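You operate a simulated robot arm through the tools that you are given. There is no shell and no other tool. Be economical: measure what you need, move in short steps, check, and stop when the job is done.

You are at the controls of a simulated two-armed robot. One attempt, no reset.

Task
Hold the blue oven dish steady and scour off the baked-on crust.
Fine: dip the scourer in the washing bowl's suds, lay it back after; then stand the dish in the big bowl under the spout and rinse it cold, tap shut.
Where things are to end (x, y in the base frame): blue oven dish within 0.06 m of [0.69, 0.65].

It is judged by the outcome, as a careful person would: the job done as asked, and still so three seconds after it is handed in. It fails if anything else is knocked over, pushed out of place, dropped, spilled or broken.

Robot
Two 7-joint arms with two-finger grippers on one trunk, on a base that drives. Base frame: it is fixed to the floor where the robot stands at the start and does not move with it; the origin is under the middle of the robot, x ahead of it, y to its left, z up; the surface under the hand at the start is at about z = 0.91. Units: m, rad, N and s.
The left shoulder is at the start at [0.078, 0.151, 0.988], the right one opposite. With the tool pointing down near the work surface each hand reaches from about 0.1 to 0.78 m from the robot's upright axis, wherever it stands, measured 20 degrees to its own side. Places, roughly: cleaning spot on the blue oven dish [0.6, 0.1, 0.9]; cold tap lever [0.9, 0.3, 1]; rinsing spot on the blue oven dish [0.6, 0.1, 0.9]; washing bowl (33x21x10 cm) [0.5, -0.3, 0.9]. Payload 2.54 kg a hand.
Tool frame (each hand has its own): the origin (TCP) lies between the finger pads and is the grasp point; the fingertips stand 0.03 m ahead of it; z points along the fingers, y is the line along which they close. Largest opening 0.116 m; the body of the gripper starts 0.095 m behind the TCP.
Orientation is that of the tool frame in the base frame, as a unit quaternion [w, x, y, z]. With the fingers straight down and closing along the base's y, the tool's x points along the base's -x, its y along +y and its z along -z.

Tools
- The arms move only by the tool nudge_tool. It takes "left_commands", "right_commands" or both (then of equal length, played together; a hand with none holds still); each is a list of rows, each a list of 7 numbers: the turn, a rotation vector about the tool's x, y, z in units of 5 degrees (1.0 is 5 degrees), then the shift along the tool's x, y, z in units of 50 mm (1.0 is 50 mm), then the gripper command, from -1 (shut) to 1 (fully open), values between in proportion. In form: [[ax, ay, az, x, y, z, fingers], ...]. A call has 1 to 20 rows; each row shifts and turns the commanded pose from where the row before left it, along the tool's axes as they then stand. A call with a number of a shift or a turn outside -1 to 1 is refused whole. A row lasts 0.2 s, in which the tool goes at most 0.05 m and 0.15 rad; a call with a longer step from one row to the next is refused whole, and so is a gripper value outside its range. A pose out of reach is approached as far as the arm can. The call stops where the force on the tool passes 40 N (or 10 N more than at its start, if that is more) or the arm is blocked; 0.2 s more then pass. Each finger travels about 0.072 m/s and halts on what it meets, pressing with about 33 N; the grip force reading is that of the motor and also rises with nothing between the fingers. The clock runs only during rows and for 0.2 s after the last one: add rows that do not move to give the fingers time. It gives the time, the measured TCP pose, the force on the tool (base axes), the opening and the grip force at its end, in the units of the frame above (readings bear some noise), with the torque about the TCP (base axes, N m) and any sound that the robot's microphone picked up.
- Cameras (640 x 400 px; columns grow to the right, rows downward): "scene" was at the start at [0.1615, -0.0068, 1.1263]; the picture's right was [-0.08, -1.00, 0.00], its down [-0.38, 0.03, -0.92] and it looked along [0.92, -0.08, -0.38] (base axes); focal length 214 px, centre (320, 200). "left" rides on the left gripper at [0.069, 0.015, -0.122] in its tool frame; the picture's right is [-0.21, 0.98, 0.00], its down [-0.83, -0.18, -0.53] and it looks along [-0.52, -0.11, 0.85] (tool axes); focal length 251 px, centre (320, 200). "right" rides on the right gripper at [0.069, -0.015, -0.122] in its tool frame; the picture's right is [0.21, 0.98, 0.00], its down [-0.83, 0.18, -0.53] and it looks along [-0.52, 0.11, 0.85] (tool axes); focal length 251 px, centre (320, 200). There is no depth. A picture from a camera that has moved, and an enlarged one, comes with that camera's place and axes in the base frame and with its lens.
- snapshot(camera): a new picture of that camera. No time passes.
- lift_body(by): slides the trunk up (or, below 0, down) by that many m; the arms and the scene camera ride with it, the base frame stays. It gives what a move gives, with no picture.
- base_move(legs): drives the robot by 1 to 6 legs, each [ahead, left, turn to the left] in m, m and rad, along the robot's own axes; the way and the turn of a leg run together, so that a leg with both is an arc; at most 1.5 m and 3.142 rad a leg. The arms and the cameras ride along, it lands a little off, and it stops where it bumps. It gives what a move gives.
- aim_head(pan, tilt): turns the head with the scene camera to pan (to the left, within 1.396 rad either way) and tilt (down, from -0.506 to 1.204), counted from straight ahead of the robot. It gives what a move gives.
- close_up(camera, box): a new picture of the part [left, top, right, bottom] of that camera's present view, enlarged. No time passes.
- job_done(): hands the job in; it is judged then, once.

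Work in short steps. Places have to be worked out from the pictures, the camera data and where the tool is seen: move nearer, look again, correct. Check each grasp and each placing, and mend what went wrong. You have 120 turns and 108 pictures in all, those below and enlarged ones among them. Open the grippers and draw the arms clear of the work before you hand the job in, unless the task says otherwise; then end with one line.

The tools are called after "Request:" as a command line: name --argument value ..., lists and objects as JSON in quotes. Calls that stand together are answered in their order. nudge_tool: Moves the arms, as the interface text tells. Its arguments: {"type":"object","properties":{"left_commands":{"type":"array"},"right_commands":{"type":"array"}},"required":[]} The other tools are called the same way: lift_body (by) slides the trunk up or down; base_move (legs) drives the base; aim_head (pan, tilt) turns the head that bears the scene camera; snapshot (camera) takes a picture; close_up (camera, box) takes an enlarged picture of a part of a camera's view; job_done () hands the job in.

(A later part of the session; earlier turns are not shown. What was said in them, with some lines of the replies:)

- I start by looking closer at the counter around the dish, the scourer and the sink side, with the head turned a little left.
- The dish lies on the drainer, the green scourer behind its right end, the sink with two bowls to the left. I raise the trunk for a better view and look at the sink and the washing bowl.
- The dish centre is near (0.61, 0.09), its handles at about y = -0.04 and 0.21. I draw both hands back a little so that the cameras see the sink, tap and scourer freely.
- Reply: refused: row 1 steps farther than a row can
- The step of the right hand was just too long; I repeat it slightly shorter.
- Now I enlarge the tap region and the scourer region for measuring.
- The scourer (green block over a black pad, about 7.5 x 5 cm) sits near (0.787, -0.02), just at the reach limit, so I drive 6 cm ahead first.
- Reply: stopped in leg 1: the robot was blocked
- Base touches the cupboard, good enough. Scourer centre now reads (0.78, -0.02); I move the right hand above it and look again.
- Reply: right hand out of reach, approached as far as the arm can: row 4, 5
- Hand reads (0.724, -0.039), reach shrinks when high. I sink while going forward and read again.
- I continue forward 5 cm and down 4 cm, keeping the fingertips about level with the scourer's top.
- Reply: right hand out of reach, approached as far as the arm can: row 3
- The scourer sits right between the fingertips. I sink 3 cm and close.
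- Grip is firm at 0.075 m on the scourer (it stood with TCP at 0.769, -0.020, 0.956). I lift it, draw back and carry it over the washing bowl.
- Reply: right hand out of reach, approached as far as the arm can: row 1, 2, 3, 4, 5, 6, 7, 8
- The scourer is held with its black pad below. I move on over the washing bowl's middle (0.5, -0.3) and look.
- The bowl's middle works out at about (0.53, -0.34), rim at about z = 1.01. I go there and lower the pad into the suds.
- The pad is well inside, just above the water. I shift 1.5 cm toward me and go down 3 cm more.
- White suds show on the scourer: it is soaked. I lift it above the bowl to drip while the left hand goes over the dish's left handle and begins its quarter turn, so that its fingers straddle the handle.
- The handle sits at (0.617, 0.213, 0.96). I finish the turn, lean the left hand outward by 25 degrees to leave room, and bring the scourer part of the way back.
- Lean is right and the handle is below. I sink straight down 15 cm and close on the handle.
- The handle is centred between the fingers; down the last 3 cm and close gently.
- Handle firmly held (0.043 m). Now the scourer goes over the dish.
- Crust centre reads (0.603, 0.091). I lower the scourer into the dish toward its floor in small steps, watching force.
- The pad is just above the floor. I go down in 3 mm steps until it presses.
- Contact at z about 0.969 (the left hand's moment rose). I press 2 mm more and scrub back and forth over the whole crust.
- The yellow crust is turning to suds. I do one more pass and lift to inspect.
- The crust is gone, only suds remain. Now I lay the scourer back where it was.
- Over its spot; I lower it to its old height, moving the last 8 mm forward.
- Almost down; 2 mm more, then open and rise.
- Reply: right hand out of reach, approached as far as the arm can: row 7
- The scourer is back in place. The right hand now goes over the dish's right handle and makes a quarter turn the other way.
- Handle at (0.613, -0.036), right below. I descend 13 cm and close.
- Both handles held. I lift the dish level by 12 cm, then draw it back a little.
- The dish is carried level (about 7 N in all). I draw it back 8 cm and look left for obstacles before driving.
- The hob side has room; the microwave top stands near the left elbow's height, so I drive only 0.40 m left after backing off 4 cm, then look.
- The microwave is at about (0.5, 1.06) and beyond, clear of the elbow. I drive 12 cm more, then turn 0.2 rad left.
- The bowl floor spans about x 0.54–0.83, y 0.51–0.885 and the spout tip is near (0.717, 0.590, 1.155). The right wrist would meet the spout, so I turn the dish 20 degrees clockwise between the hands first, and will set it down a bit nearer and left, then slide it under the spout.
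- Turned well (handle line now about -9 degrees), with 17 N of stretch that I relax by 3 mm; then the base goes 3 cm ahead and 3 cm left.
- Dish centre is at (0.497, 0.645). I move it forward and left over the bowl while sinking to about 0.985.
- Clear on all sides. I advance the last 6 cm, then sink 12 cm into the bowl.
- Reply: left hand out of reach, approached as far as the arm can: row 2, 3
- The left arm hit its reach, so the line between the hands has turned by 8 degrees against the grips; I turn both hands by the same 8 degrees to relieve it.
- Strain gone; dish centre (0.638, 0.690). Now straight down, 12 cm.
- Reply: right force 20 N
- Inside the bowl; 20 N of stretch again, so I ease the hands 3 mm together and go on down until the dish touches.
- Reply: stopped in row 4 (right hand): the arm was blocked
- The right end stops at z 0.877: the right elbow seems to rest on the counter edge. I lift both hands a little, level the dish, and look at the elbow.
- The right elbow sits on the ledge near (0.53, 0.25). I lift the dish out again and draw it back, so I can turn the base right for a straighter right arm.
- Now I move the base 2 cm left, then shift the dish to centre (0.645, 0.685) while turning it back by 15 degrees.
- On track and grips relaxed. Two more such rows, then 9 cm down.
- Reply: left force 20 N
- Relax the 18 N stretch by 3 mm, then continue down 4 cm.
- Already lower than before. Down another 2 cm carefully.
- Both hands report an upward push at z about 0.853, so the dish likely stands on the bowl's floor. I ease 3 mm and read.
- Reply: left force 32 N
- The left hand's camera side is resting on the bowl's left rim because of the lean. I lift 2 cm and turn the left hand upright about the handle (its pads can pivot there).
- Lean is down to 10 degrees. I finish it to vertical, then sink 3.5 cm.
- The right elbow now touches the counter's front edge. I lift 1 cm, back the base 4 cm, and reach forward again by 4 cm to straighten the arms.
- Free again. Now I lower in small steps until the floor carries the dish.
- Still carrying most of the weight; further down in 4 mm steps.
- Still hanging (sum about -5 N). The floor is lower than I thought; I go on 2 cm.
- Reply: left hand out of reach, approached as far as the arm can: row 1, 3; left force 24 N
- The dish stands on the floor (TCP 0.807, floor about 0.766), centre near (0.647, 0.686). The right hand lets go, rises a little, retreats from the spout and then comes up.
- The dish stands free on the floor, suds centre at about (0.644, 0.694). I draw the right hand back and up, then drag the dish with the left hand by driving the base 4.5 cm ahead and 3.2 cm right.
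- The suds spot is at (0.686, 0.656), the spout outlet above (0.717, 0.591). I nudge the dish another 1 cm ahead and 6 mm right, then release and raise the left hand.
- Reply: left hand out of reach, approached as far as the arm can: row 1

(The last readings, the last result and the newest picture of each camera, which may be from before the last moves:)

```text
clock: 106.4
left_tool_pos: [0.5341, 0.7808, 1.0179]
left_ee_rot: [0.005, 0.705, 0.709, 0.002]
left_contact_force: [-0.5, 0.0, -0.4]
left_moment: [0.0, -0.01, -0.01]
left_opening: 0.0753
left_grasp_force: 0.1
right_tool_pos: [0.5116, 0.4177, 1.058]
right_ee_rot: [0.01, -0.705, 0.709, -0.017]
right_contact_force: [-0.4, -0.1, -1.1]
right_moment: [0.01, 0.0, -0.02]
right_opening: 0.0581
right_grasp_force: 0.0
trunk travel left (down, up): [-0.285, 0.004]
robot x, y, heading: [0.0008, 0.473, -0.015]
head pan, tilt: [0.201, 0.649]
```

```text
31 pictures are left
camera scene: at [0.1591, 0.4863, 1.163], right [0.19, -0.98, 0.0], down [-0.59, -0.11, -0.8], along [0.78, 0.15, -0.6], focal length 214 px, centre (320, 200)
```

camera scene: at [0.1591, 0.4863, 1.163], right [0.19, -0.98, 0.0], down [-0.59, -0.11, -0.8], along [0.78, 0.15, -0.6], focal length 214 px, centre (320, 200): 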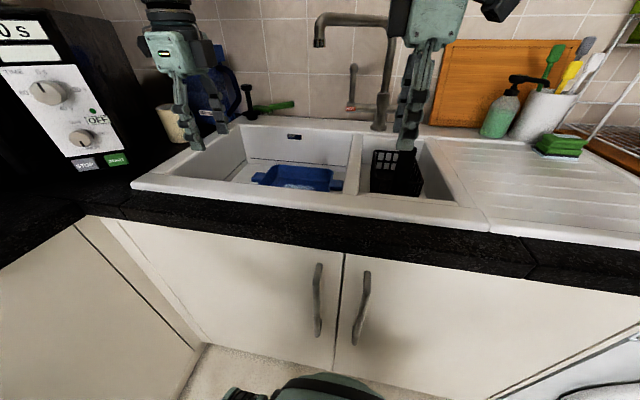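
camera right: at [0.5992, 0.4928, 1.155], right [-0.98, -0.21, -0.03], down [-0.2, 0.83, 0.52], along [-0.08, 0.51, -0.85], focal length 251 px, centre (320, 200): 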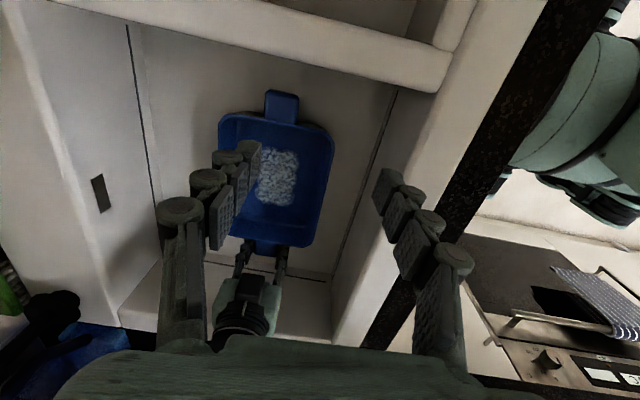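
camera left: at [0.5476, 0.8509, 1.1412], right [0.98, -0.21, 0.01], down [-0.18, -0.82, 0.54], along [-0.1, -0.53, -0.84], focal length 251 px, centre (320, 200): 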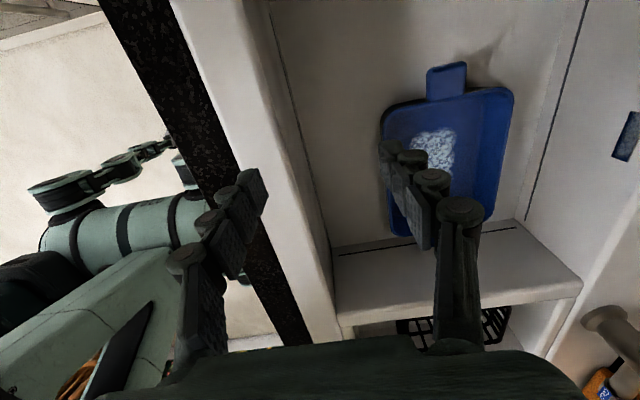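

The dish stands in the big bowl. Cold lever top works out at (0.88, 0.336, 1.093). To reach it I turn the right hand back a quarter turn and then pitch it to point forward.

Request:
nudge_tool --right_commands '[[0, 0, 1, 0, 0, 0, 0], [0, 0, 1, 0, 0, 0, 0], [0, 0, 1, 0, 0, 0, 0], [0, 0, 1, 0, 0, 0, 0], [0, 0, 1, 0, 0, 0, 0], [0, 0, 1, 0, 0, 0, 0], [0, 0, 1, 0, 0, 0, 0], [0, 0, 1, 0, 0, 0, 0], [0, 0, 1, 0, 0, 0, 0], [0, 0, 1, 0, 0, 0, 0], [0, 0, 1, 0, 0, 0, 0], [0, 0, 1, 0, 0, 0, 0], [0, 0, 1, 0, 0, 0, 0], [0, 0, 1, 0, 0, 0, 0], [0, 0, 1, 0, 0, 0, 0], [0, 0, 1, 0, 0, 0, 0], [0, 0, 1, 0, 0, 0, 0], [0, 0, 1, 0, 0, 0, 0], [0, 0, 0, 0, -0.8, -0.2, 0], [0, 0, 0, 0, -0.8, -0.2, 0]]'

Request:
nudge_tool --right_commands '[[0, -1, 0, 0, 0, 0, 0], [0, -1, 0, 0, 0, 0, 0], [0, -1, 0, 0, 0, 0, 0], [0, -1, 0, 0, 0, 0, 0], [0, -1, 0, 0, 0, 0, 0], [0, -1, 0, 0, 0, 0, 0], [0, -1, 0, 0, 0, 0, 0], [0, -1, 0, 0, 0, 0, 0], [0, -1, 0, 0, 0, 0, 0], [0, -1, 0, 0, 0, 0, 0], [0, -1, 0, 0, 0, 0, 0], [0, -1, 0, 0, 0, 0, 0], [0, -1, 0, 0, 0, 0, 0], [0, 0, 0, 0, 0, 0, 0]]'

Request:
aim_head --pan -0.1 --tilt 0.45

Request:
snapshot --camera "scene"

```text
clock: 110.6
left_tool_pos: [0.5336, 0.7812, 1.0188]
left_ee_rot: [0.005, 0.705, 0.709, 0.002]
left_contact_force: [0.2, 0.1, -0.3]
left_moment: [0.0, -0.01, -0.01]
left_opening: 0.0753
left_grasp_force: 0.1
right_tool_pos: [0.5107, 0.3361, 1.0817]
right_ee_rot: [0.018, 0.002, 1.0, -0.006]
right_contact_force: [0.0, 0.2, 0.2]
right_moment: [-0.01, -0.03, -0.01]
right_opening: 0.058
right_grasp_force: 0.1
trunk travel left (down, up): [-0.285, 0.004]
robot x, y, heading: [0.0055, 0.468, -0.008]
head pan, tilt: [0.201, 0.649]
```

```text
clock: 113.6
left_tool_pos: [0.5325, 0.7809, 1.0187]
left_ee_rot: [0.005, 0.704, 0.71, 0.002]
left_contact_force: [-0.3, -0.1, 0.1]
left_moment: [-0.01, 0.01, 0.0]
left_opening: 0.0754
left_grasp_force: 0.1
right_tool_pos: [0.5089, 0.3377, 1.0803]
right_ee_rot: [0.552, -0.001, 0.834, -0.006]
right_contact_force: [-0.2, -0.1, -0.3]
right_moment: [-0.01, 0.01, 0.03]
right_opening: 0.0579
right_grasp_force: 0.0
trunk travel left (down, up): [-0.285, 0.004]
robot x, y, heading: [0.0045, 0.4722, -0.017]
head pan, tilt: [0.201, 0.649]
```

```text
clock: 114.4
left_tool_pos: [0.5336, 0.781, 1.0195]
left_ee_rot: [0.005, 0.704, 0.71, 0.002]
left_contact_force: [-0.2, -0.4, 0.4]
left_moment: [-0.03, -0.02, 0.02]
left_opening: 0.0752
left_grasp_force: 0.0
right_tool_pos: [0.5097, 0.3372, 1.0801]
right_ee_rot: [0.553, -0.001, 0.833, -0.006]
right_contact_force: [-0.2, -0.8, 0.6]
right_moment: [0.03, -0.02, -0.02]
right_opening: 0.0582
right_grasp_force: 0.1
trunk travel left (down, up): [-0.285, 0.004]
robot x, y, heading: [0.0046, 0.465, -0.016]
head pan, tilt: [-0.099, 0.45]
```

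```text
30 pictures are left
camera scene: at [0.1648, 0.4599, 1.1809], right [-0.11, -0.99, 0.0], down [-0.43, 0.05, -0.9], along [0.89, -0.1, -0.44], focal length 214 px, centre (320, 200)
```

scene: 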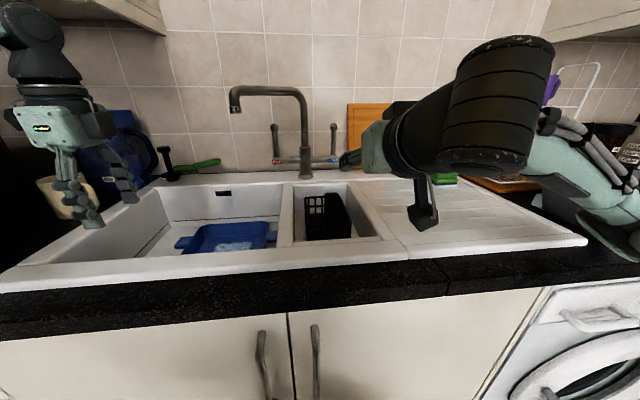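

The right hand now points forward and slightly down. I check the taps from both cameras.

Request:
snapshot --camera "right"

Request:
close_up --camera "scene" --box '[200, 70, 400, 200]'

```text
29 pictures are left
camera right: at [0.3695, 0.3239, 1.0642], right [-0.08, 0.97, -0.21], down [-0.17, 0.19, 0.97], along [0.98, 0.11, 0.15], focal length 251 px, centre (320, 200)
```

right: 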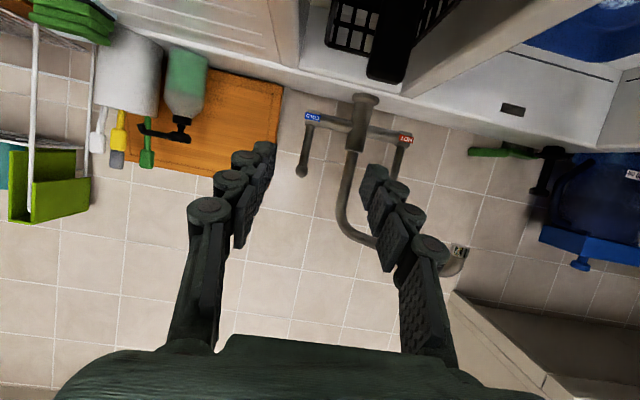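

```text
3.08 times, centred on (300, 135) of scene
camera zoom: at [0.1648, 0.4599, 1.1809], right [-0.11, -0.99, 0.0], down [-0.43, 0.05, -0.9], along [0.89, -0.1, -0.44], focal length 660 px, centre (382, 400)
```

zoom: 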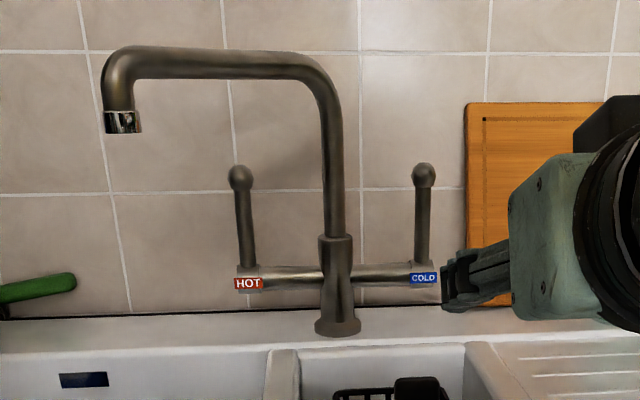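

The lever's knob is at (0.89, 0.333, 1.088), its shaft vertical below it. I drive 3.5 cm ahead and bring the open fingers to a standoff in front of it.

Request:
base_move --legs '[[0.035, 0, 0]]'

Request:
nudge_tool --right_commands '[[0, 0, 0, -0.3, 0, 0.79, 0.3], [0, 0, 0, -0.3, 0, 0.79, 0.3], [0, 0, 0, -0.3, 0, 0.79, 0.3], [0, 0, 0, -0.3, 0, 0.79, 0.3], [0, 0, 0, -0.3, 0, 0.79, 0.3], [0, 0, 0, -0.3, 0, 0.5, 0.3], [0, 0, 0, 0, 0, 0, 0.3]]'

Request:
snapshot --camera "right"

```text
clock: 115.2
left_tool_pos: [0.5697, 0.7803, 1.0183]
left_ee_rot: [0.004, 0.704, 0.71, 0.001]
left_contact_force: [1.3, 0.8, -0.4]
left_moment: [0.01, 0.04, 0.04]
left_opening: 0.0755
left_grasp_force: 0.1
right_tool_pos: [0.5456, 0.3367, 1.0793]
right_ee_rot: [0.552, -0.001, 0.834, -0.006]
right_contact_force: [0.3, -0.5, -0.5]
right_moment: [0.01, 0.01, 0.0]
right_opening: 0.0579
right_grasp_force: 0.1
trunk travel left (down, up): [-0.285, 0.004]
robot x, y, heading: [0.0457, 0.4682, -0.012]
head pan, tilt: [-0.099, 0.45]
```

```text
clock: 117.0
left_tool_pos: [0.5613, 0.78, 1.0226]
left_ee_rot: [0.012, 0.709, 0.705, 0.003]
left_contact_force: [0.1, 1.0, -1.9]
left_moment: [-0.06, 0.0, 0.01]
left_opening: 0.0753
left_grasp_force: 0.1
right_tool_pos: [0.7715, 0.3043, 1.1347]
right_ee_rot: [0.587, 0.016, 0.809, -0.033]
right_contact_force: [0.4, -0.2, -0.2]
right_moment: [0.02, -0.04, 0.02]
right_opening: 0.0756
right_grasp_force: 0.0
trunk travel left (down, up): [-0.285, 0.004]
robot x, y, heading: [0.0345, 0.4652, -0.025]
head pan, tilt: [-0.099, 0.45]
stopped in row 7 (right hand): the arm was blocked; the commanded pose is now the measured one
```

```text
27 pictures are left
camera right: at [0.6327, 0.2969, 1.1068], right [0.0, 0.97, -0.24], down [-0.24, 0.23, 0.94], along [0.97, 0.06, 0.23], focal length 251 px, centre (320, 200)
```

right: 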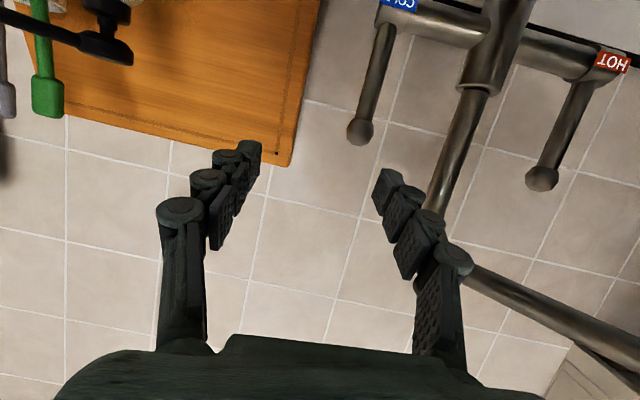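

Something pushed the robot back; the right arm touches somewhere. I look.

Request:
aim_head --pan -0.6 --tilt 0.6

Request:
snapshot --camera "scene"

```text
clock: 118.0
left_tool_pos: [0.5585, 0.7786, 1.0268]
left_ee_rot: [0.013, 0.708, 0.706, 0.006]
left_contact_force: [-0.1, 0.7, 0.2]
left_moment: [-0.03, -0.01, 0.02]
left_opening: 0.0758
left_grasp_force: 0.0
right_tool_pos: [0.7695, 0.3061, 1.1345]
right_ee_rot: [0.587, 0.014, 0.809, -0.03]
right_contact_force: [0.1, -0.5, 0.5]
right_moment: [-0.01, 0.02, 0.0]
right_opening: 0.0755
right_grasp_force: 0.0
trunk travel left (down, up): [-0.285, 0.004]
robot x, y, heading: [0.039, 0.4706, -0.026]
head pan, tilt: [-0.6, 0.6]
```

```text
26 pictures are left
camera scene: at [0.1653, 0.4217, 1.1702], right [-0.58, -0.81, -0.01], down [-0.45, 0.32, -0.83], along [0.68, -0.48, -0.55], focal length 214 px, centre (320, 200)
```

scene: 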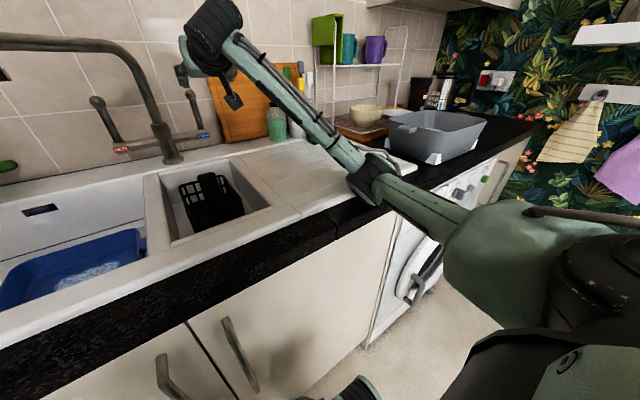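

The right elbow is resting on the drainer. I raise the hand 4 cm to free it, then back the base 5 cm so that the arm is straighter.

Request:
nudge_tool --right_commands '[[0, 0, 0, -0.4, 0, -0.1, 0.3], [0, 0, 0, -0.4, 0, -0.1, 0.3], [0, 0, 0, 0, 0, 0, 0.3]]'

Request:
base_move --legs '[[-0.05, 0, 0]]'

Request:
snapshot --camera "scene"

```text
clock: 118.8
left_tool_pos: [0.5628, 0.7772, 1.0226]
left_ee_rot: [0.01, 0.707, 0.707, 0.005]
left_contact_force: [0.2, -0.6, 0.3]
left_moment: [-0.01, 0.05, -0.02]
left_opening: 0.0755
left_grasp_force: 0.1
right_tool_pos: [0.7802, 0.3103, 1.162]
right_ee_rot: [0.579, 0.012, 0.815, -0.025]
right_contact_force: [-0.4, -0.1, -0.4]
right_moment: [-0.01, -0.02, -0.01]
right_opening: 0.0752
right_grasp_force: 0.2
trunk travel left (down, up): [-0.285, 0.004]
robot x, y, heading: [0.0385, 0.4711, -0.02]
head pan, tilt: [-0.6, 0.6]
```

```text
clock: 119.7
left_tool_pos: [0.5193, 0.7757, 1.0188]
left_ee_rot: [0.006, 0.707, 0.707, 0.002]
left_contact_force: [0.3, 0.9, 0.1]
left_moment: [0.04, -0.06, 0.02]
left_opening: 0.0755
left_grasp_force: 0.0
right_tool_pos: [0.7381, 0.3068, 1.1548]
right_ee_rot: [0.575, 0.013, 0.818, -0.024]
right_contact_force: [-1.0, 0.0, 0.3]
right_moment: [0.0, 0.03, -0.02]
right_opening: 0.0752
right_grasp_force: 0.0
trunk travel left (down, up): [-0.285, 0.004]
robot x, y, heading: [-0.0106, 0.4698, -0.022]
head pan, tilt: [-0.6, 0.6]
```

```text
25 pictures are left
camera scene: at [0.1287, 0.4181, 1.1674], right [-0.58, -0.81, 0.0], down [-0.46, 0.33, -0.83], along [0.67, -0.48, -0.56], focal length 214 px, centre (320, 200)
```

scene: 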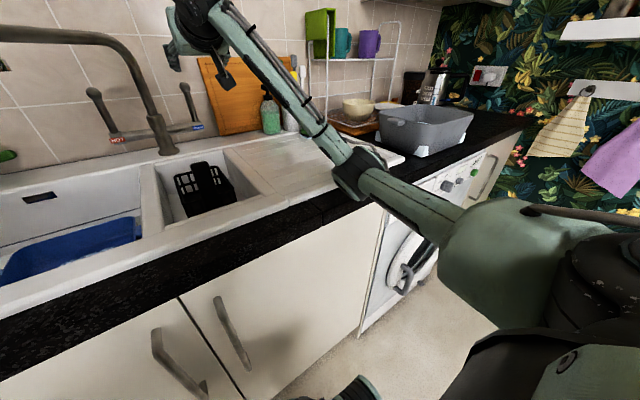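

Elbow is free now. I go forward above the lever first (arm straightening), 14 cm ahead and 2.6 cm left.

Request:
nudge_tool --right_commands '[[0, 0, 0, -0.237, 0.13, 0.66, 0.3], [0, 0, 0, -0.237, 0.13, 0.66, 0.3], [0, 0, 0, -0.237, 0.13, 0.66, 0.3], [0, 0, 0, -0.237, 0.13, 0.66, 0.3], [0, 0, 0, 0, 0, 0, 0.3]]'

Request:
snapshot --camera "right"

```text
clock: 120.9
left_tool_pos: [0.5205, 0.7764, 1.0188]
left_ee_rot: [0.006, 0.708, 0.707, 0.002]
left_contact_force: [0.2, 0.0, -0.6]
left_moment: [0.01, -0.04, -0.01]
left_opening: 0.0754
left_grasp_force: 0.0
right_tool_pos: [0.8806, 0.3264, 1.1522]
right_ee_rot: [0.575, 0.013, 0.818, -0.024]
right_contact_force: [-0.8, -0.1, -0.2]
right_moment: [0.04, 0.02, 0.0]
right_opening: 0.0754
right_grasp_force: 0.0
trunk travel left (down, up): [-0.285, 0.004]
robot x, y, heading: [-0.0127, 0.4707, -0.024]
head pan, tilt: [-0.6, 0.6]
```

```text
24 pictures are left
camera right: at [0.7404, 0.3188, 1.1292], right [-0.02, 0.97, -0.23], down [-0.21, 0.22, 0.95], along [0.98, 0.07, 0.2], focal length 251 px, centre (320, 200)
```

right: 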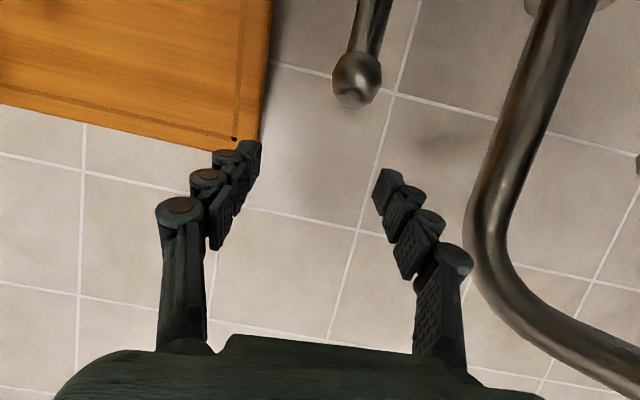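

The knob reads (0.89, 0.3335, 1.088), as expected. I lower the open fingers astride the lever by 9 cm.

Request:
nudge_tool --right_commands '[[0, 0, 0, 0.4, 0.07, 0.18, 0.3], [0, 0, 0, 0.42, 0.07, 0.18, 0.3], [0, 0, 0, 0.42, 0, 0.18, 0.3], [0, 0, 0, 0.42, 0, 0.17, 0.3], [0, 0, 0, 0, 0, 0, 0.3]]'

Request:
snapshot --camera "right"

```text
clock: 122.3
left_tool_pos: [0.5192, 0.7775, 1.0193]
left_ee_rot: [0.008, 0.708, 0.706, 0.003]
left_contact_force: [-0.3, 0.2, -0.3]
left_moment: [0.02, 0.0, 0.0]
left_opening: 0.0755
left_grasp_force: 0.2
right_tool_pos: [0.8811, 0.3283, 1.0964]
right_ee_rot: [0.591, 0.014, 0.806, -0.026]
right_contact_force: [-0.3, 0.7, 0.1]
right_moment: [-0.03, 0.03, 0.0]
right_opening: 0.0757
right_grasp_force: 0.0
trunk travel left (down, up): [-0.285, 0.004]
robot x, y, heading: [-0.0099, 0.472, -0.022]
head pan, tilt: [-0.6, 0.6]
stopped in row 5 (right hand): the arm was blocked; the commanded pose is now the measured one
```

```text
23 pictures are left
camera right: at [0.7431, 0.3202, 1.0669], right [-0.01, 0.97, -0.23], down [-0.25, 0.22, 0.94], along [0.97, 0.07, 0.24], focal length 251 px, centre (320, 200)
```

right: 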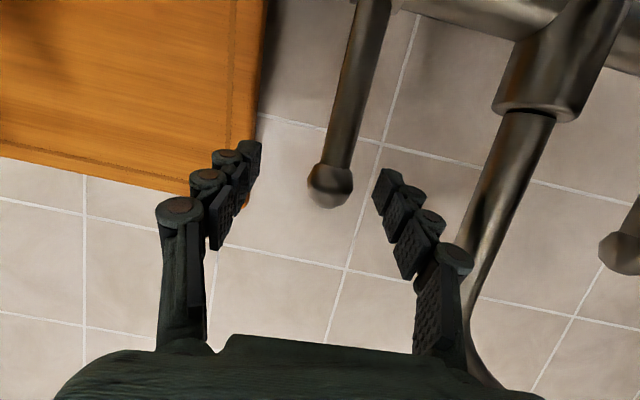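

The elbow limits at z 1.096, but the knob is already between the pads. I shift 5 mm left and close on the knob.

Request:
nudge_tool --right_commands '[[0, 0, 0, 0, 0.1, 0.1, 0.3], [0, 0, 0, 0, 0, 0, 0], [0, 0, 0, 0, 0, 0, -0.4], [0, 0, 0, 0, 0, 0, -0.8], [0, 0, 0, 0, 0, 0, -1], [0, 0, 0, 0, 0, 0, -1]]'

Request:
snapshot --camera "right"

```text
clock: 123.7
left_tool_pos: [0.5194, 0.7755, 1.0195]
left_ee_rot: [0.007, 0.708, 0.706, 0.004]
left_contact_force: [0.1, -0.2, -0.9]
left_moment: [-0.01, -0.02, 0.05]
left_opening: 0.0756
left_grasp_force: 0.2
right_tool_pos: [0.8877, 0.3319, 1.0857]
right_ee_rot: [0.587, 0.014, 0.809, -0.024]
right_contact_force: [-1.7, -1.3, 3.2]
right_moment: [0.05, 0.22, 0.02]
right_opening: 0.0245
right_grasp_force: 45.9
trunk travel left (down, up): [-0.285, 0.004]
robot x, y, heading: [-0.0127, 0.4695, -0.024]
head pan, tilt: [-0.6, 0.6]
```

```text
22 pictures are left
camera right: at [0.7496, 0.3246, 1.0583], right [-0.01, 0.97, -0.23], down [-0.24, 0.22, 0.95], along [0.97, 0.07, 0.23], focal length 251 px, centre (320, 200)
```

right: 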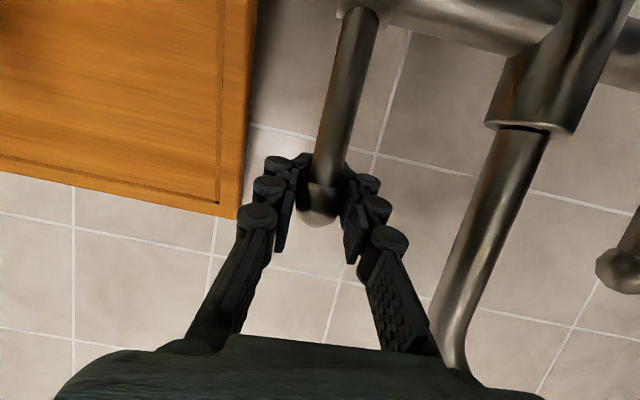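

Knob held (24 mm). I pull it gently 2 cm toward the robot and read the forces and sounds.

Request:
nudge_tool --right_commands '[[0, 0, 0, 0.08, 0, -0.19, -1], [0, 0, 0, 0.08, 0, -0.19, -1], [0, 0, 0, 0, 0, 0, -1]]'

Request:
aim_head --pan 0.1 --tilt 0.5

Request:
snapshot --camera "scene"

```text
clock: 124.2
left_tool_pos: [0.5176, 0.7778, 1.0217]
left_ee_rot: [0.01, 0.708, 0.707, 0.003]
left_contact_force: [-0.7, 0.1, -0.2]
left_moment: [-0.02, -0.02, 0.02]
left_opening: 0.0755
left_grasp_force: 0.1
right_tool_pos: [0.8725, 0.3323, 1.1001]
right_ee_rot: [0.585, 0.018, 0.81, -0.028]
right_contact_force: [8.9, 9.9, -27.7]
right_moment: [0.01, -0.65, -0.03]
right_opening: 0.0249
right_grasp_force: 45.5
trunk travel left (down, up): [-0.285, 0.004]
robot x, y, heading: [-0.0087, 0.4675, -0.023]
head pan, tilt: [-0.6, 0.6]
stopped in row 2 (right hand): the force on the tool passed its limit at 61 N (the readings are from after the stop); the commanded pose is now the measured one
```

```text
clock: 125.3
left_tool_pos: [0.518, 0.7792, 1.0215]
left_ee_rot: [0.009, 0.708, 0.706, 0.002]
left_contact_force: [0.7, -0.1, -0.9]
left_moment: [-0.01, -0.02, 0.0]
left_opening: 0.0752
left_grasp_force: 0.0
right_tool_pos: [0.8728, 0.3324, 1.1052]
right_ee_rot: [0.59, 0.017, 0.807, -0.027]
right_contact_force: [0.3, -0.6, 1.2]
right_moment: [0.0, 0.03, -0.01]
right_opening: 0.0
right_grasp_force: 28.0
trunk travel left (down, up): [-0.285, 0.004]
robot x, y, heading: [-0.0108, 0.4719, -0.023]
head pan, tilt: [0.099, 0.499]
```

```text
21 pictures are left
camera scene: at [0.1442, 0.4786, 1.1777], right [0.08, -1.0, 0.0], down [-0.47, -0.04, -0.88], along [0.88, 0.07, -0.47], focal length 214 px, centre (320, 200)
```

scene: 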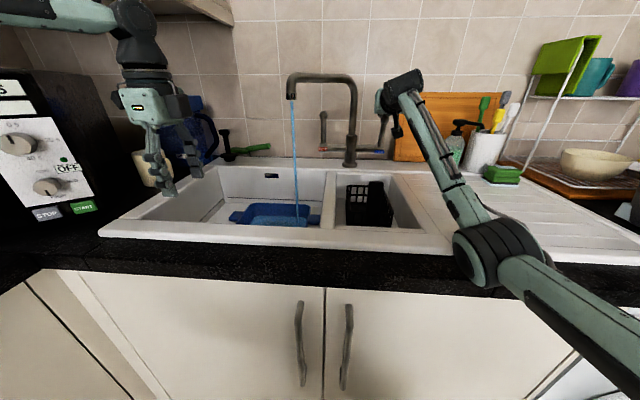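

Water runs: pulling forward opens the cold tap; the fingers slid off the knob. I look at where the stream meets the dish.

Request:
close_up --camera "scene" --box '[200, 60, 440, 240]'

Request:
snapshot --camera "left"

Request:
snapshot --camera "right"

```text
2.22 times, centred on (320, 150) of scene
camera zoom: at [0.1442, 0.4786, 1.1777], right [0.08, -1.0, 0.0], down [-0.47, -0.04, -0.88], along [0.88, 0.07, -0.47], focal length 477 px, centre (320, 311)
```

zoom: 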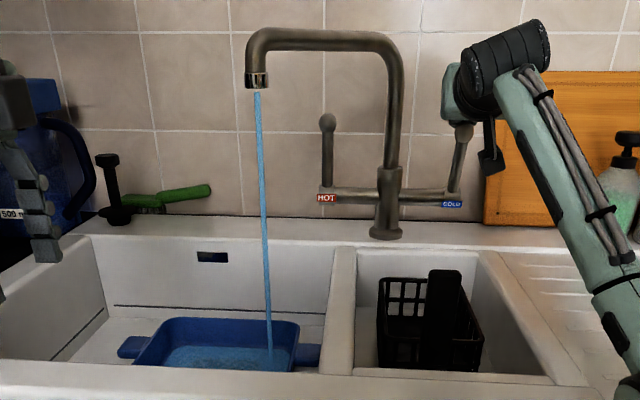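

```text
19 pictures are left
camera left: at [0.5309, 0.8484, 1.1443], right [0.98, -0.22, 0.02], down [-0.19, -0.82, 0.54], along [-0.1, -0.53, -0.84], focal length 251 px, centre (320, 200)
```

left: 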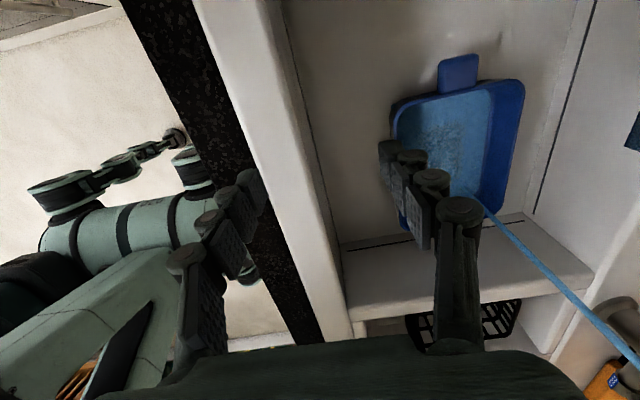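

```text
18 pictures are left
camera right: at [0.7336, 0.3254, 1.0758], right [-0.01, 0.97, -0.23], down [-0.25, 0.22, 0.94], along [0.97, 0.06, 0.24], focal length 251 px, centre (320, 200)
```

right: 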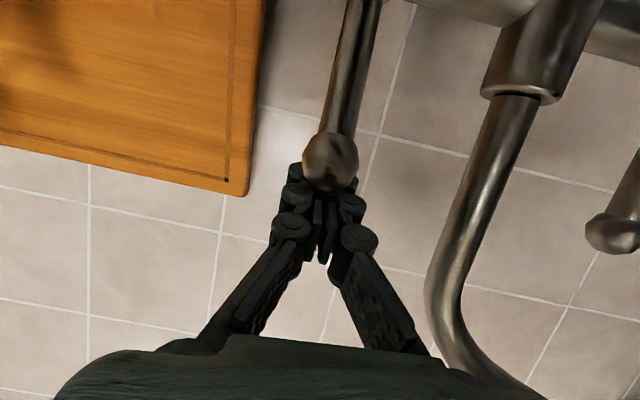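

The stream falls inside the dish and the suds are nearly washed away. While it rinses on, I raise the right hand off the knob and back the base 10 cm so that the elbow clears the counter edge.

Request:
nudge_tool --right_commands '[[0, 0, 0, -0.35, 0, -0.12, -1], [0, 0, 0, -0.4, 0, -0.12, -1], [0, 0, 0, 0, 0, 0, -1], [0, 0, 0, 0, 0, 0, -1], [0, 0, 0, 0, 0, 0, -1], [0, 0, 0, 0, 0, 0, -1]]'

Request:
base_move --legs '[[-0.1, 0, 0]]'

Request:
snapshot --camera "right"

Request:
close_up --camera "scene" --box '[200, 60, 440, 240]'

```text
clock: 126.7
left_tool_pos: [0.5219, 0.7761, 1.0197]
left_ee_rot: [0.005, 0.707, 0.707, 0.002]
left_contact_force: [-0.1, -0.5, -0.2]
left_moment: [0.0, -0.01, 0.01]
left_opening: 0.0751
left_grasp_force: 0.2
right_tool_pos: [0.8782, 0.3317, 1.1303]
right_ee_rot: [0.584, 0.017, 0.811, -0.026]
right_contact_force: [-0.4, -0.4, -0.4]
right_moment: [0.03, 0.01, 0.03]
right_opening: 0.0001
right_grasp_force: 28.3
trunk travel left (down, up): [-0.285, 0.004]
robot x, y, heading: [-0.008, 0.47, -0.025]
head pan, tilt: [0.099, 0.499]
```

```text
clock: 127.8
left_tool_pos: [0.4238, 0.7778, 1.0193]
left_ee_rot: [0.006, 0.708, 0.706, 0.002]
left_contact_force: [-0.8, -0.5, 0.5]
left_moment: [-0.01, -0.07, -0.02]
left_opening: 0.0756
left_grasp_force: 0.1
right_tool_pos: [0.7784, 0.3342, 1.1306]
right_ee_rot: [0.585, 0.018, 0.81, -0.026]
right_contact_force: [-0.8, 0.2, 0.4]
right_moment: [-0.01, 0.07, 0.0]
right_opening: 0.0002
right_grasp_force: 28.1
trunk travel left (down, up): [-0.285, 0.004]
robot x, y, heading: [-0.1058, 0.4737, -0.023]
head pan, tilt: [0.099, 0.499]
```

```text
17 pictures are left
camera right: at [0.6405, 0.3261, 1.1046], right [-0.01, 0.97, -0.22], down [-0.23, 0.22, 0.95], along [0.97, 0.06, 0.23], focal length 251 px, centre (320, 200)
```

right: 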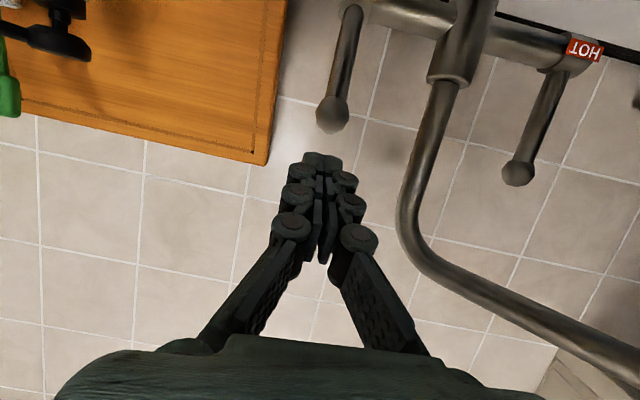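

```text
2.22 times, centred on (320, 150) of scene
camera zoom: at [0.0516, 0.478, 1.1766], right [0.08, -1.0, 0.0], down [-0.48, -0.04, -0.88], along [0.88, 0.07, -0.48], focal length 477 px, centre (320, 311)
```

zoom: 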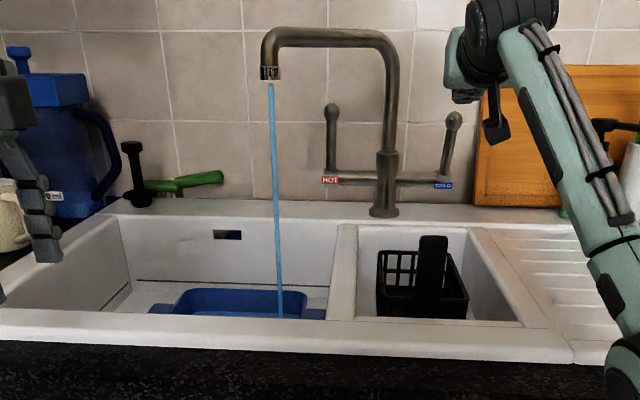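

The knob now leans to (0.872, 0.333, 1.08). I lower the closed fingers in front of it and let the water run a few seconds more.

Request:
nudge_tool --right_commands '[[0, 0, 0, 0.48, 0, 0.16, -1], [0, 0, 0, 0.48, 0, 0.16, -1], [0, 0, 0, 0, 0, 0, -1], [0, 0, 0, 0, 0, 0, -1], [0, 0, 0, 0, 0, 0, -1], [0, 0, 0, 0, 0, 0, -1], [0, 0, 0, 0, 0, 0, -1], [0, 0, 0, 0, 0, 0, -1], [0, 0, 0, 0, 0, 0, -1], [0, 0, 0, 0, 0, 0, -1], [0, 0, 0, 0, 0, 0, -1], [0, 0, 0, 0, 0, 0, -1], [0, 0, 0, 0, 0, 0, -1], [0, 0, 0, 0, 0, 0, -1], [0, 0, 0, 0, 0, 0, -1], [0, 0, 0, 0, 0, 0, -1], [0, 0, 0, 0, 0, 0, -1], [0, 0, 0, 0, 0, 0, -1]]'

Request:
snapshot --camera "right"

```text
clock: 131.6
left_tool_pos: [0.4241, 0.7782, 1.019]
left_ee_rot: [0.005, 0.708, 0.706, 0.002]
left_contact_force: [-0.1, 0.4, -0.3]
left_moment: [0.0, 0.03, 0.01]
left_opening: 0.0755
left_grasp_force: 0.1
right_tool_pos: [0.7783, 0.3322, 1.0804]
right_ee_rot: [0.584, 0.017, 0.811, -0.026]
right_contact_force: [-0.3, 0.0, 0.3]
right_moment: [0.06, 0.01, 0.0]
right_opening: 0.0002
right_grasp_force: 28.9
trunk travel left (down, up): [-0.285, 0.004]
robot x, y, heading: [-0.1075, 0.4722, -0.021]
head pan, tilt: [0.099, 0.499]
```

```text
15 pictures are left
camera right: at [0.6399, 0.3243, 1.0533], right [-0.01, 0.97, -0.22], down [-0.23, 0.22, 0.95], along [0.97, 0.06, 0.23], focal length 251 px, centre (320, 200)
```

right: 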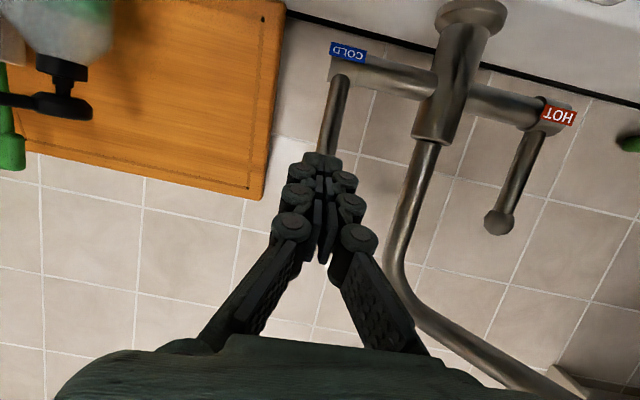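

Fingers line up with the knob. Before shutting I check the dish with the left camera.

Request:
close_up --camera "left" --box '[400, 60, 640, 210]'

```text
2.67 times, centred on (520, 135) of left
camera zoom: at [0.4389, 0.8479, 1.1416], right [0.98, -0.22, 0.01], down [-0.19, -0.82, 0.54], along [-0.11, -0.53, -0.84], focal length 670 px, centre (-213, 373)
```

zoom: 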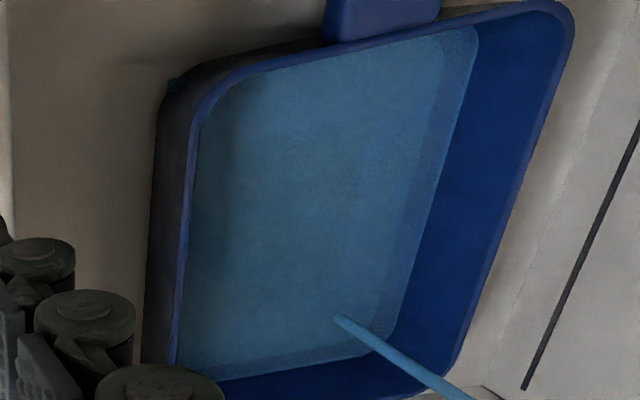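

The suds are all gone, the dish holds clear water. Now I push the lever forward to shut the tap.

Request:
nudge_tool --right_commands '[[0, 0, 0, -0.13, 0.02, 0.4, -1], [0, 0, 0, -0.13, 0.02, 0.4, -1], [0, 0, 0, -0.06, 0.01, 0.19, -1], [0, 0, 0, -0.06, 0.01, 0.19, -1], [0, 0, 0, -0.05, 0.01, 0.15, -1], [0, 0, 0, 0, 0, 0, -1]]'

Request:
close_up --camera "scene" --box '[200, 60, 440, 240]'

```text
clock: 133.0
left_tool_pos: [0.4224, 0.7773, 1.0207]
left_ee_rot: [0.006, 0.708, 0.706, 0.002]
left_contact_force: [-0.5, 0.2, 0.3]
left_moment: [0.0, 0.02, -0.03]
left_opening: 0.0755
left_grasp_force: 0.0
right_tool_pos: [0.8476, 0.3319, 1.078]
right_ee_rot: [0.584, 0.018, 0.811, -0.026]
right_contact_force: [-19.5, 0.3, -5.6]
right_moment: [0.1, 0.2, 0.08]
right_opening: 0.0
right_grasp_force: 28.4
trunk travel left (down, up): [-0.285, 0.004]
robot x, y, heading: [-0.1101, 0.4684, -0.021]
head pan, tilt: [0.099, 0.499]
```

```text
2.22 times, centred on (320, 150) of scene
camera zoom: at [0.0507, 0.4779, 1.1766], right [0.08, -1.0, 0.0], down [-0.48, -0.04, -0.88], along [0.88, 0.07, -0.48], focal length 477 px, centre (320, 311)
```

zoom: 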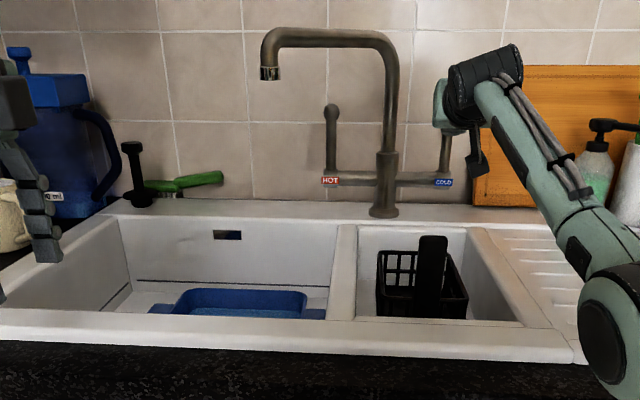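

Water is off and the lever rests against its stop (20 N). I draw the right hand back and up, and the left hand up.

Request:
nudge_tool --left_commands '[[0, 0, 0, 0, 0, -0.3, 0.3], [0, 0, 0, 0, 0, -0.3, 0.3], [0, 0, 0, 0, 0, 0, 0.3], [0, 0, 0, 0, 0, 0, 0.3], [0, 0, 0, 0, 0, 0, 0.3]]' --right_commands '[[0, 0, 0, 0.2, 0, -0.7, -1], [0, 0, 0, 0.1, 0, -0.8, -1], [0, 0, 0, 0, 0, -0.8, -1], [0, 0, 0, 0, 0, -0.8, 0], [0, 0, 0, 0, 0, 0, 0.3]]'

Request:
base_move --legs '[[-0.12, 0, 0]]'

Request:
aim_head --pan 0.0 --tilt 0.45

Request:
snapshot --camera "scene"

Request:
snapshot --camera "left"

```text
clock: 134.2
left_tool_pos: [0.4227, 0.7771, 1.05]
left_ee_rot: [0.005, 0.708, 0.706, 0.002]
left_contact_force: [0.8, 0.2, -0.2]
left_moment: [0.01, -0.02, 0.03]
left_opening: 0.0753
left_grasp_force: 0.1
right_tool_pos: [0.6987, 0.3411, 1.1115]
right_ee_rot: [0.584, 0.017, 0.811, -0.026]
right_contact_force: [-0.6, 0.0, 0.5]
right_moment: [0.02, -0.03, 0.0]
right_opening: 0.0729
right_grasp_force: 0.0
trunk travel left (down, up): [-0.285, 0.004]
robot x, y, heading: [-0.1097, 0.4688, -0.019]
head pan, tilt: [0.099, 0.499]
```

```text
clock: 135.5
left_tool_pos: [0.3045, 0.7803, 1.0496]
left_ee_rot: [0.006, 0.708, 0.706, 0.002]
left_contact_force: [-0.4, 0.1, -0.3]
left_moment: [0.01, -0.01, -0.01]
left_opening: 0.0757
left_grasp_force: 0.0
right_tool_pos: [0.5805, 0.3433, 1.1134]
right_ee_rot: [0.584, 0.017, 0.811, -0.026]
right_contact_force: [-0.3, 0.2, 1.0]
right_moment: [0.02, 0.04, -0.02]
right_opening: 0.0754
right_grasp_force: 0.0
trunk travel left (down, up): [-0.285, 0.004]
robot x, y, heading: [-0.226, 0.4738, -0.023]
head pan, tilt: [0.099, 0.499]
```

```text
clock: 136.1
left_tool_pos: [0.3048, 0.7811, 1.0499]
left_ee_rot: [0.007, 0.708, 0.706, 0.002]
left_contact_force: [-0.1, 0.0, 0.5]
left_moment: [-0.02, 0.01, 0.01]
left_opening: 0.0752
left_grasp_force: 0.1
right_tool_pos: [0.5811, 0.3428, 1.112]
right_ee_rot: [0.584, 0.017, 0.811, -0.026]
right_contact_force: [0.6, 0.4, 0.9]
right_moment: [0.02, 0.01, -0.04]
right_opening: 0.0756
right_grasp_force: 0.1
trunk travel left (down, up): [-0.285, 0.004]
robot x, y, heading: [-0.2208, 0.4744, -0.021]
head pan, tilt: [0.0, 0.45]
```

```text
12 pictures are left
camera scene: at [-0.0647, 0.4716, 1.1809], right [-0.02, -1.0, 0.0], down [-0.44, 0.01, -0.9], along [0.9, -0.02, -0.44], focal length 214 px, centre (320, 200)
```

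scene: 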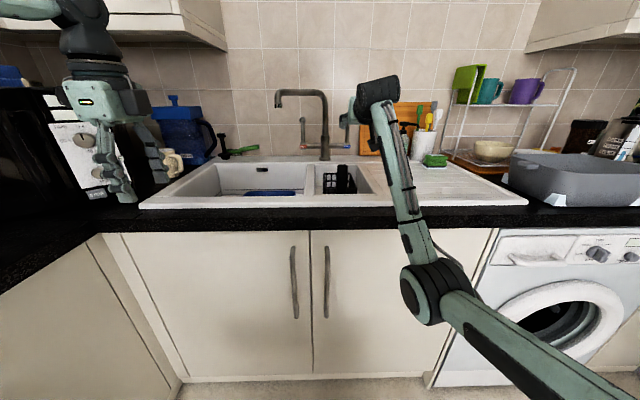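

```text
11 pictures are left
camera left: at [0.3193, 0.8504, 1.1715], right [0.98, -0.22, 0.01], down [-0.19, -0.82, 0.54], along [-0.11, -0.53, -0.84], focal length 251 px, centre (320, 200)
```

left: 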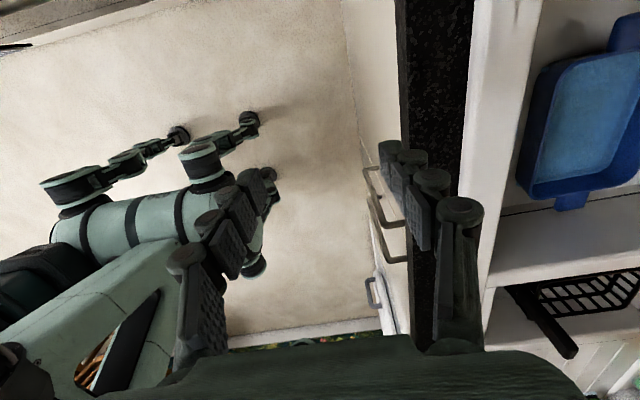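

All looks in order; one close look at the tap, dish and scourer.

Request:
close_up --camera "scene" --box '[220, 80, 460, 210]'

```text
2.67 times, centred on (340, 145) of scene
camera zoom: at [-0.0647, 0.4716, 1.1809], right [-0.02, -1.0, 0.0], down [-0.44, 0.01, -0.9], along [0.9, -0.02, -0.44], focal length 572 px, centre (267, 347)
```

zoom: 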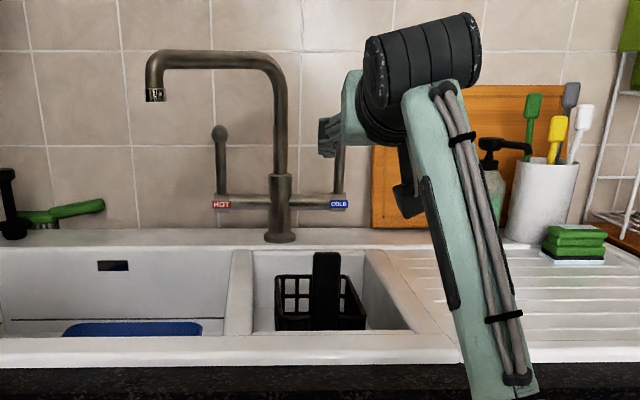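

The cold lever is upright, no water runs, the scourer is back in place and the dish stands in the big bowl. The hands are empty and clear, so I hand the job in.

Request:
job_done

```text
The job is handed in.
```

The blue oven dish is scoured clean and rinsed cold, and stands in the big bowl at about (0.69, 0.65). The tap is shut and the scourer is back on the drainer; the dish still holds some clear rinse water.
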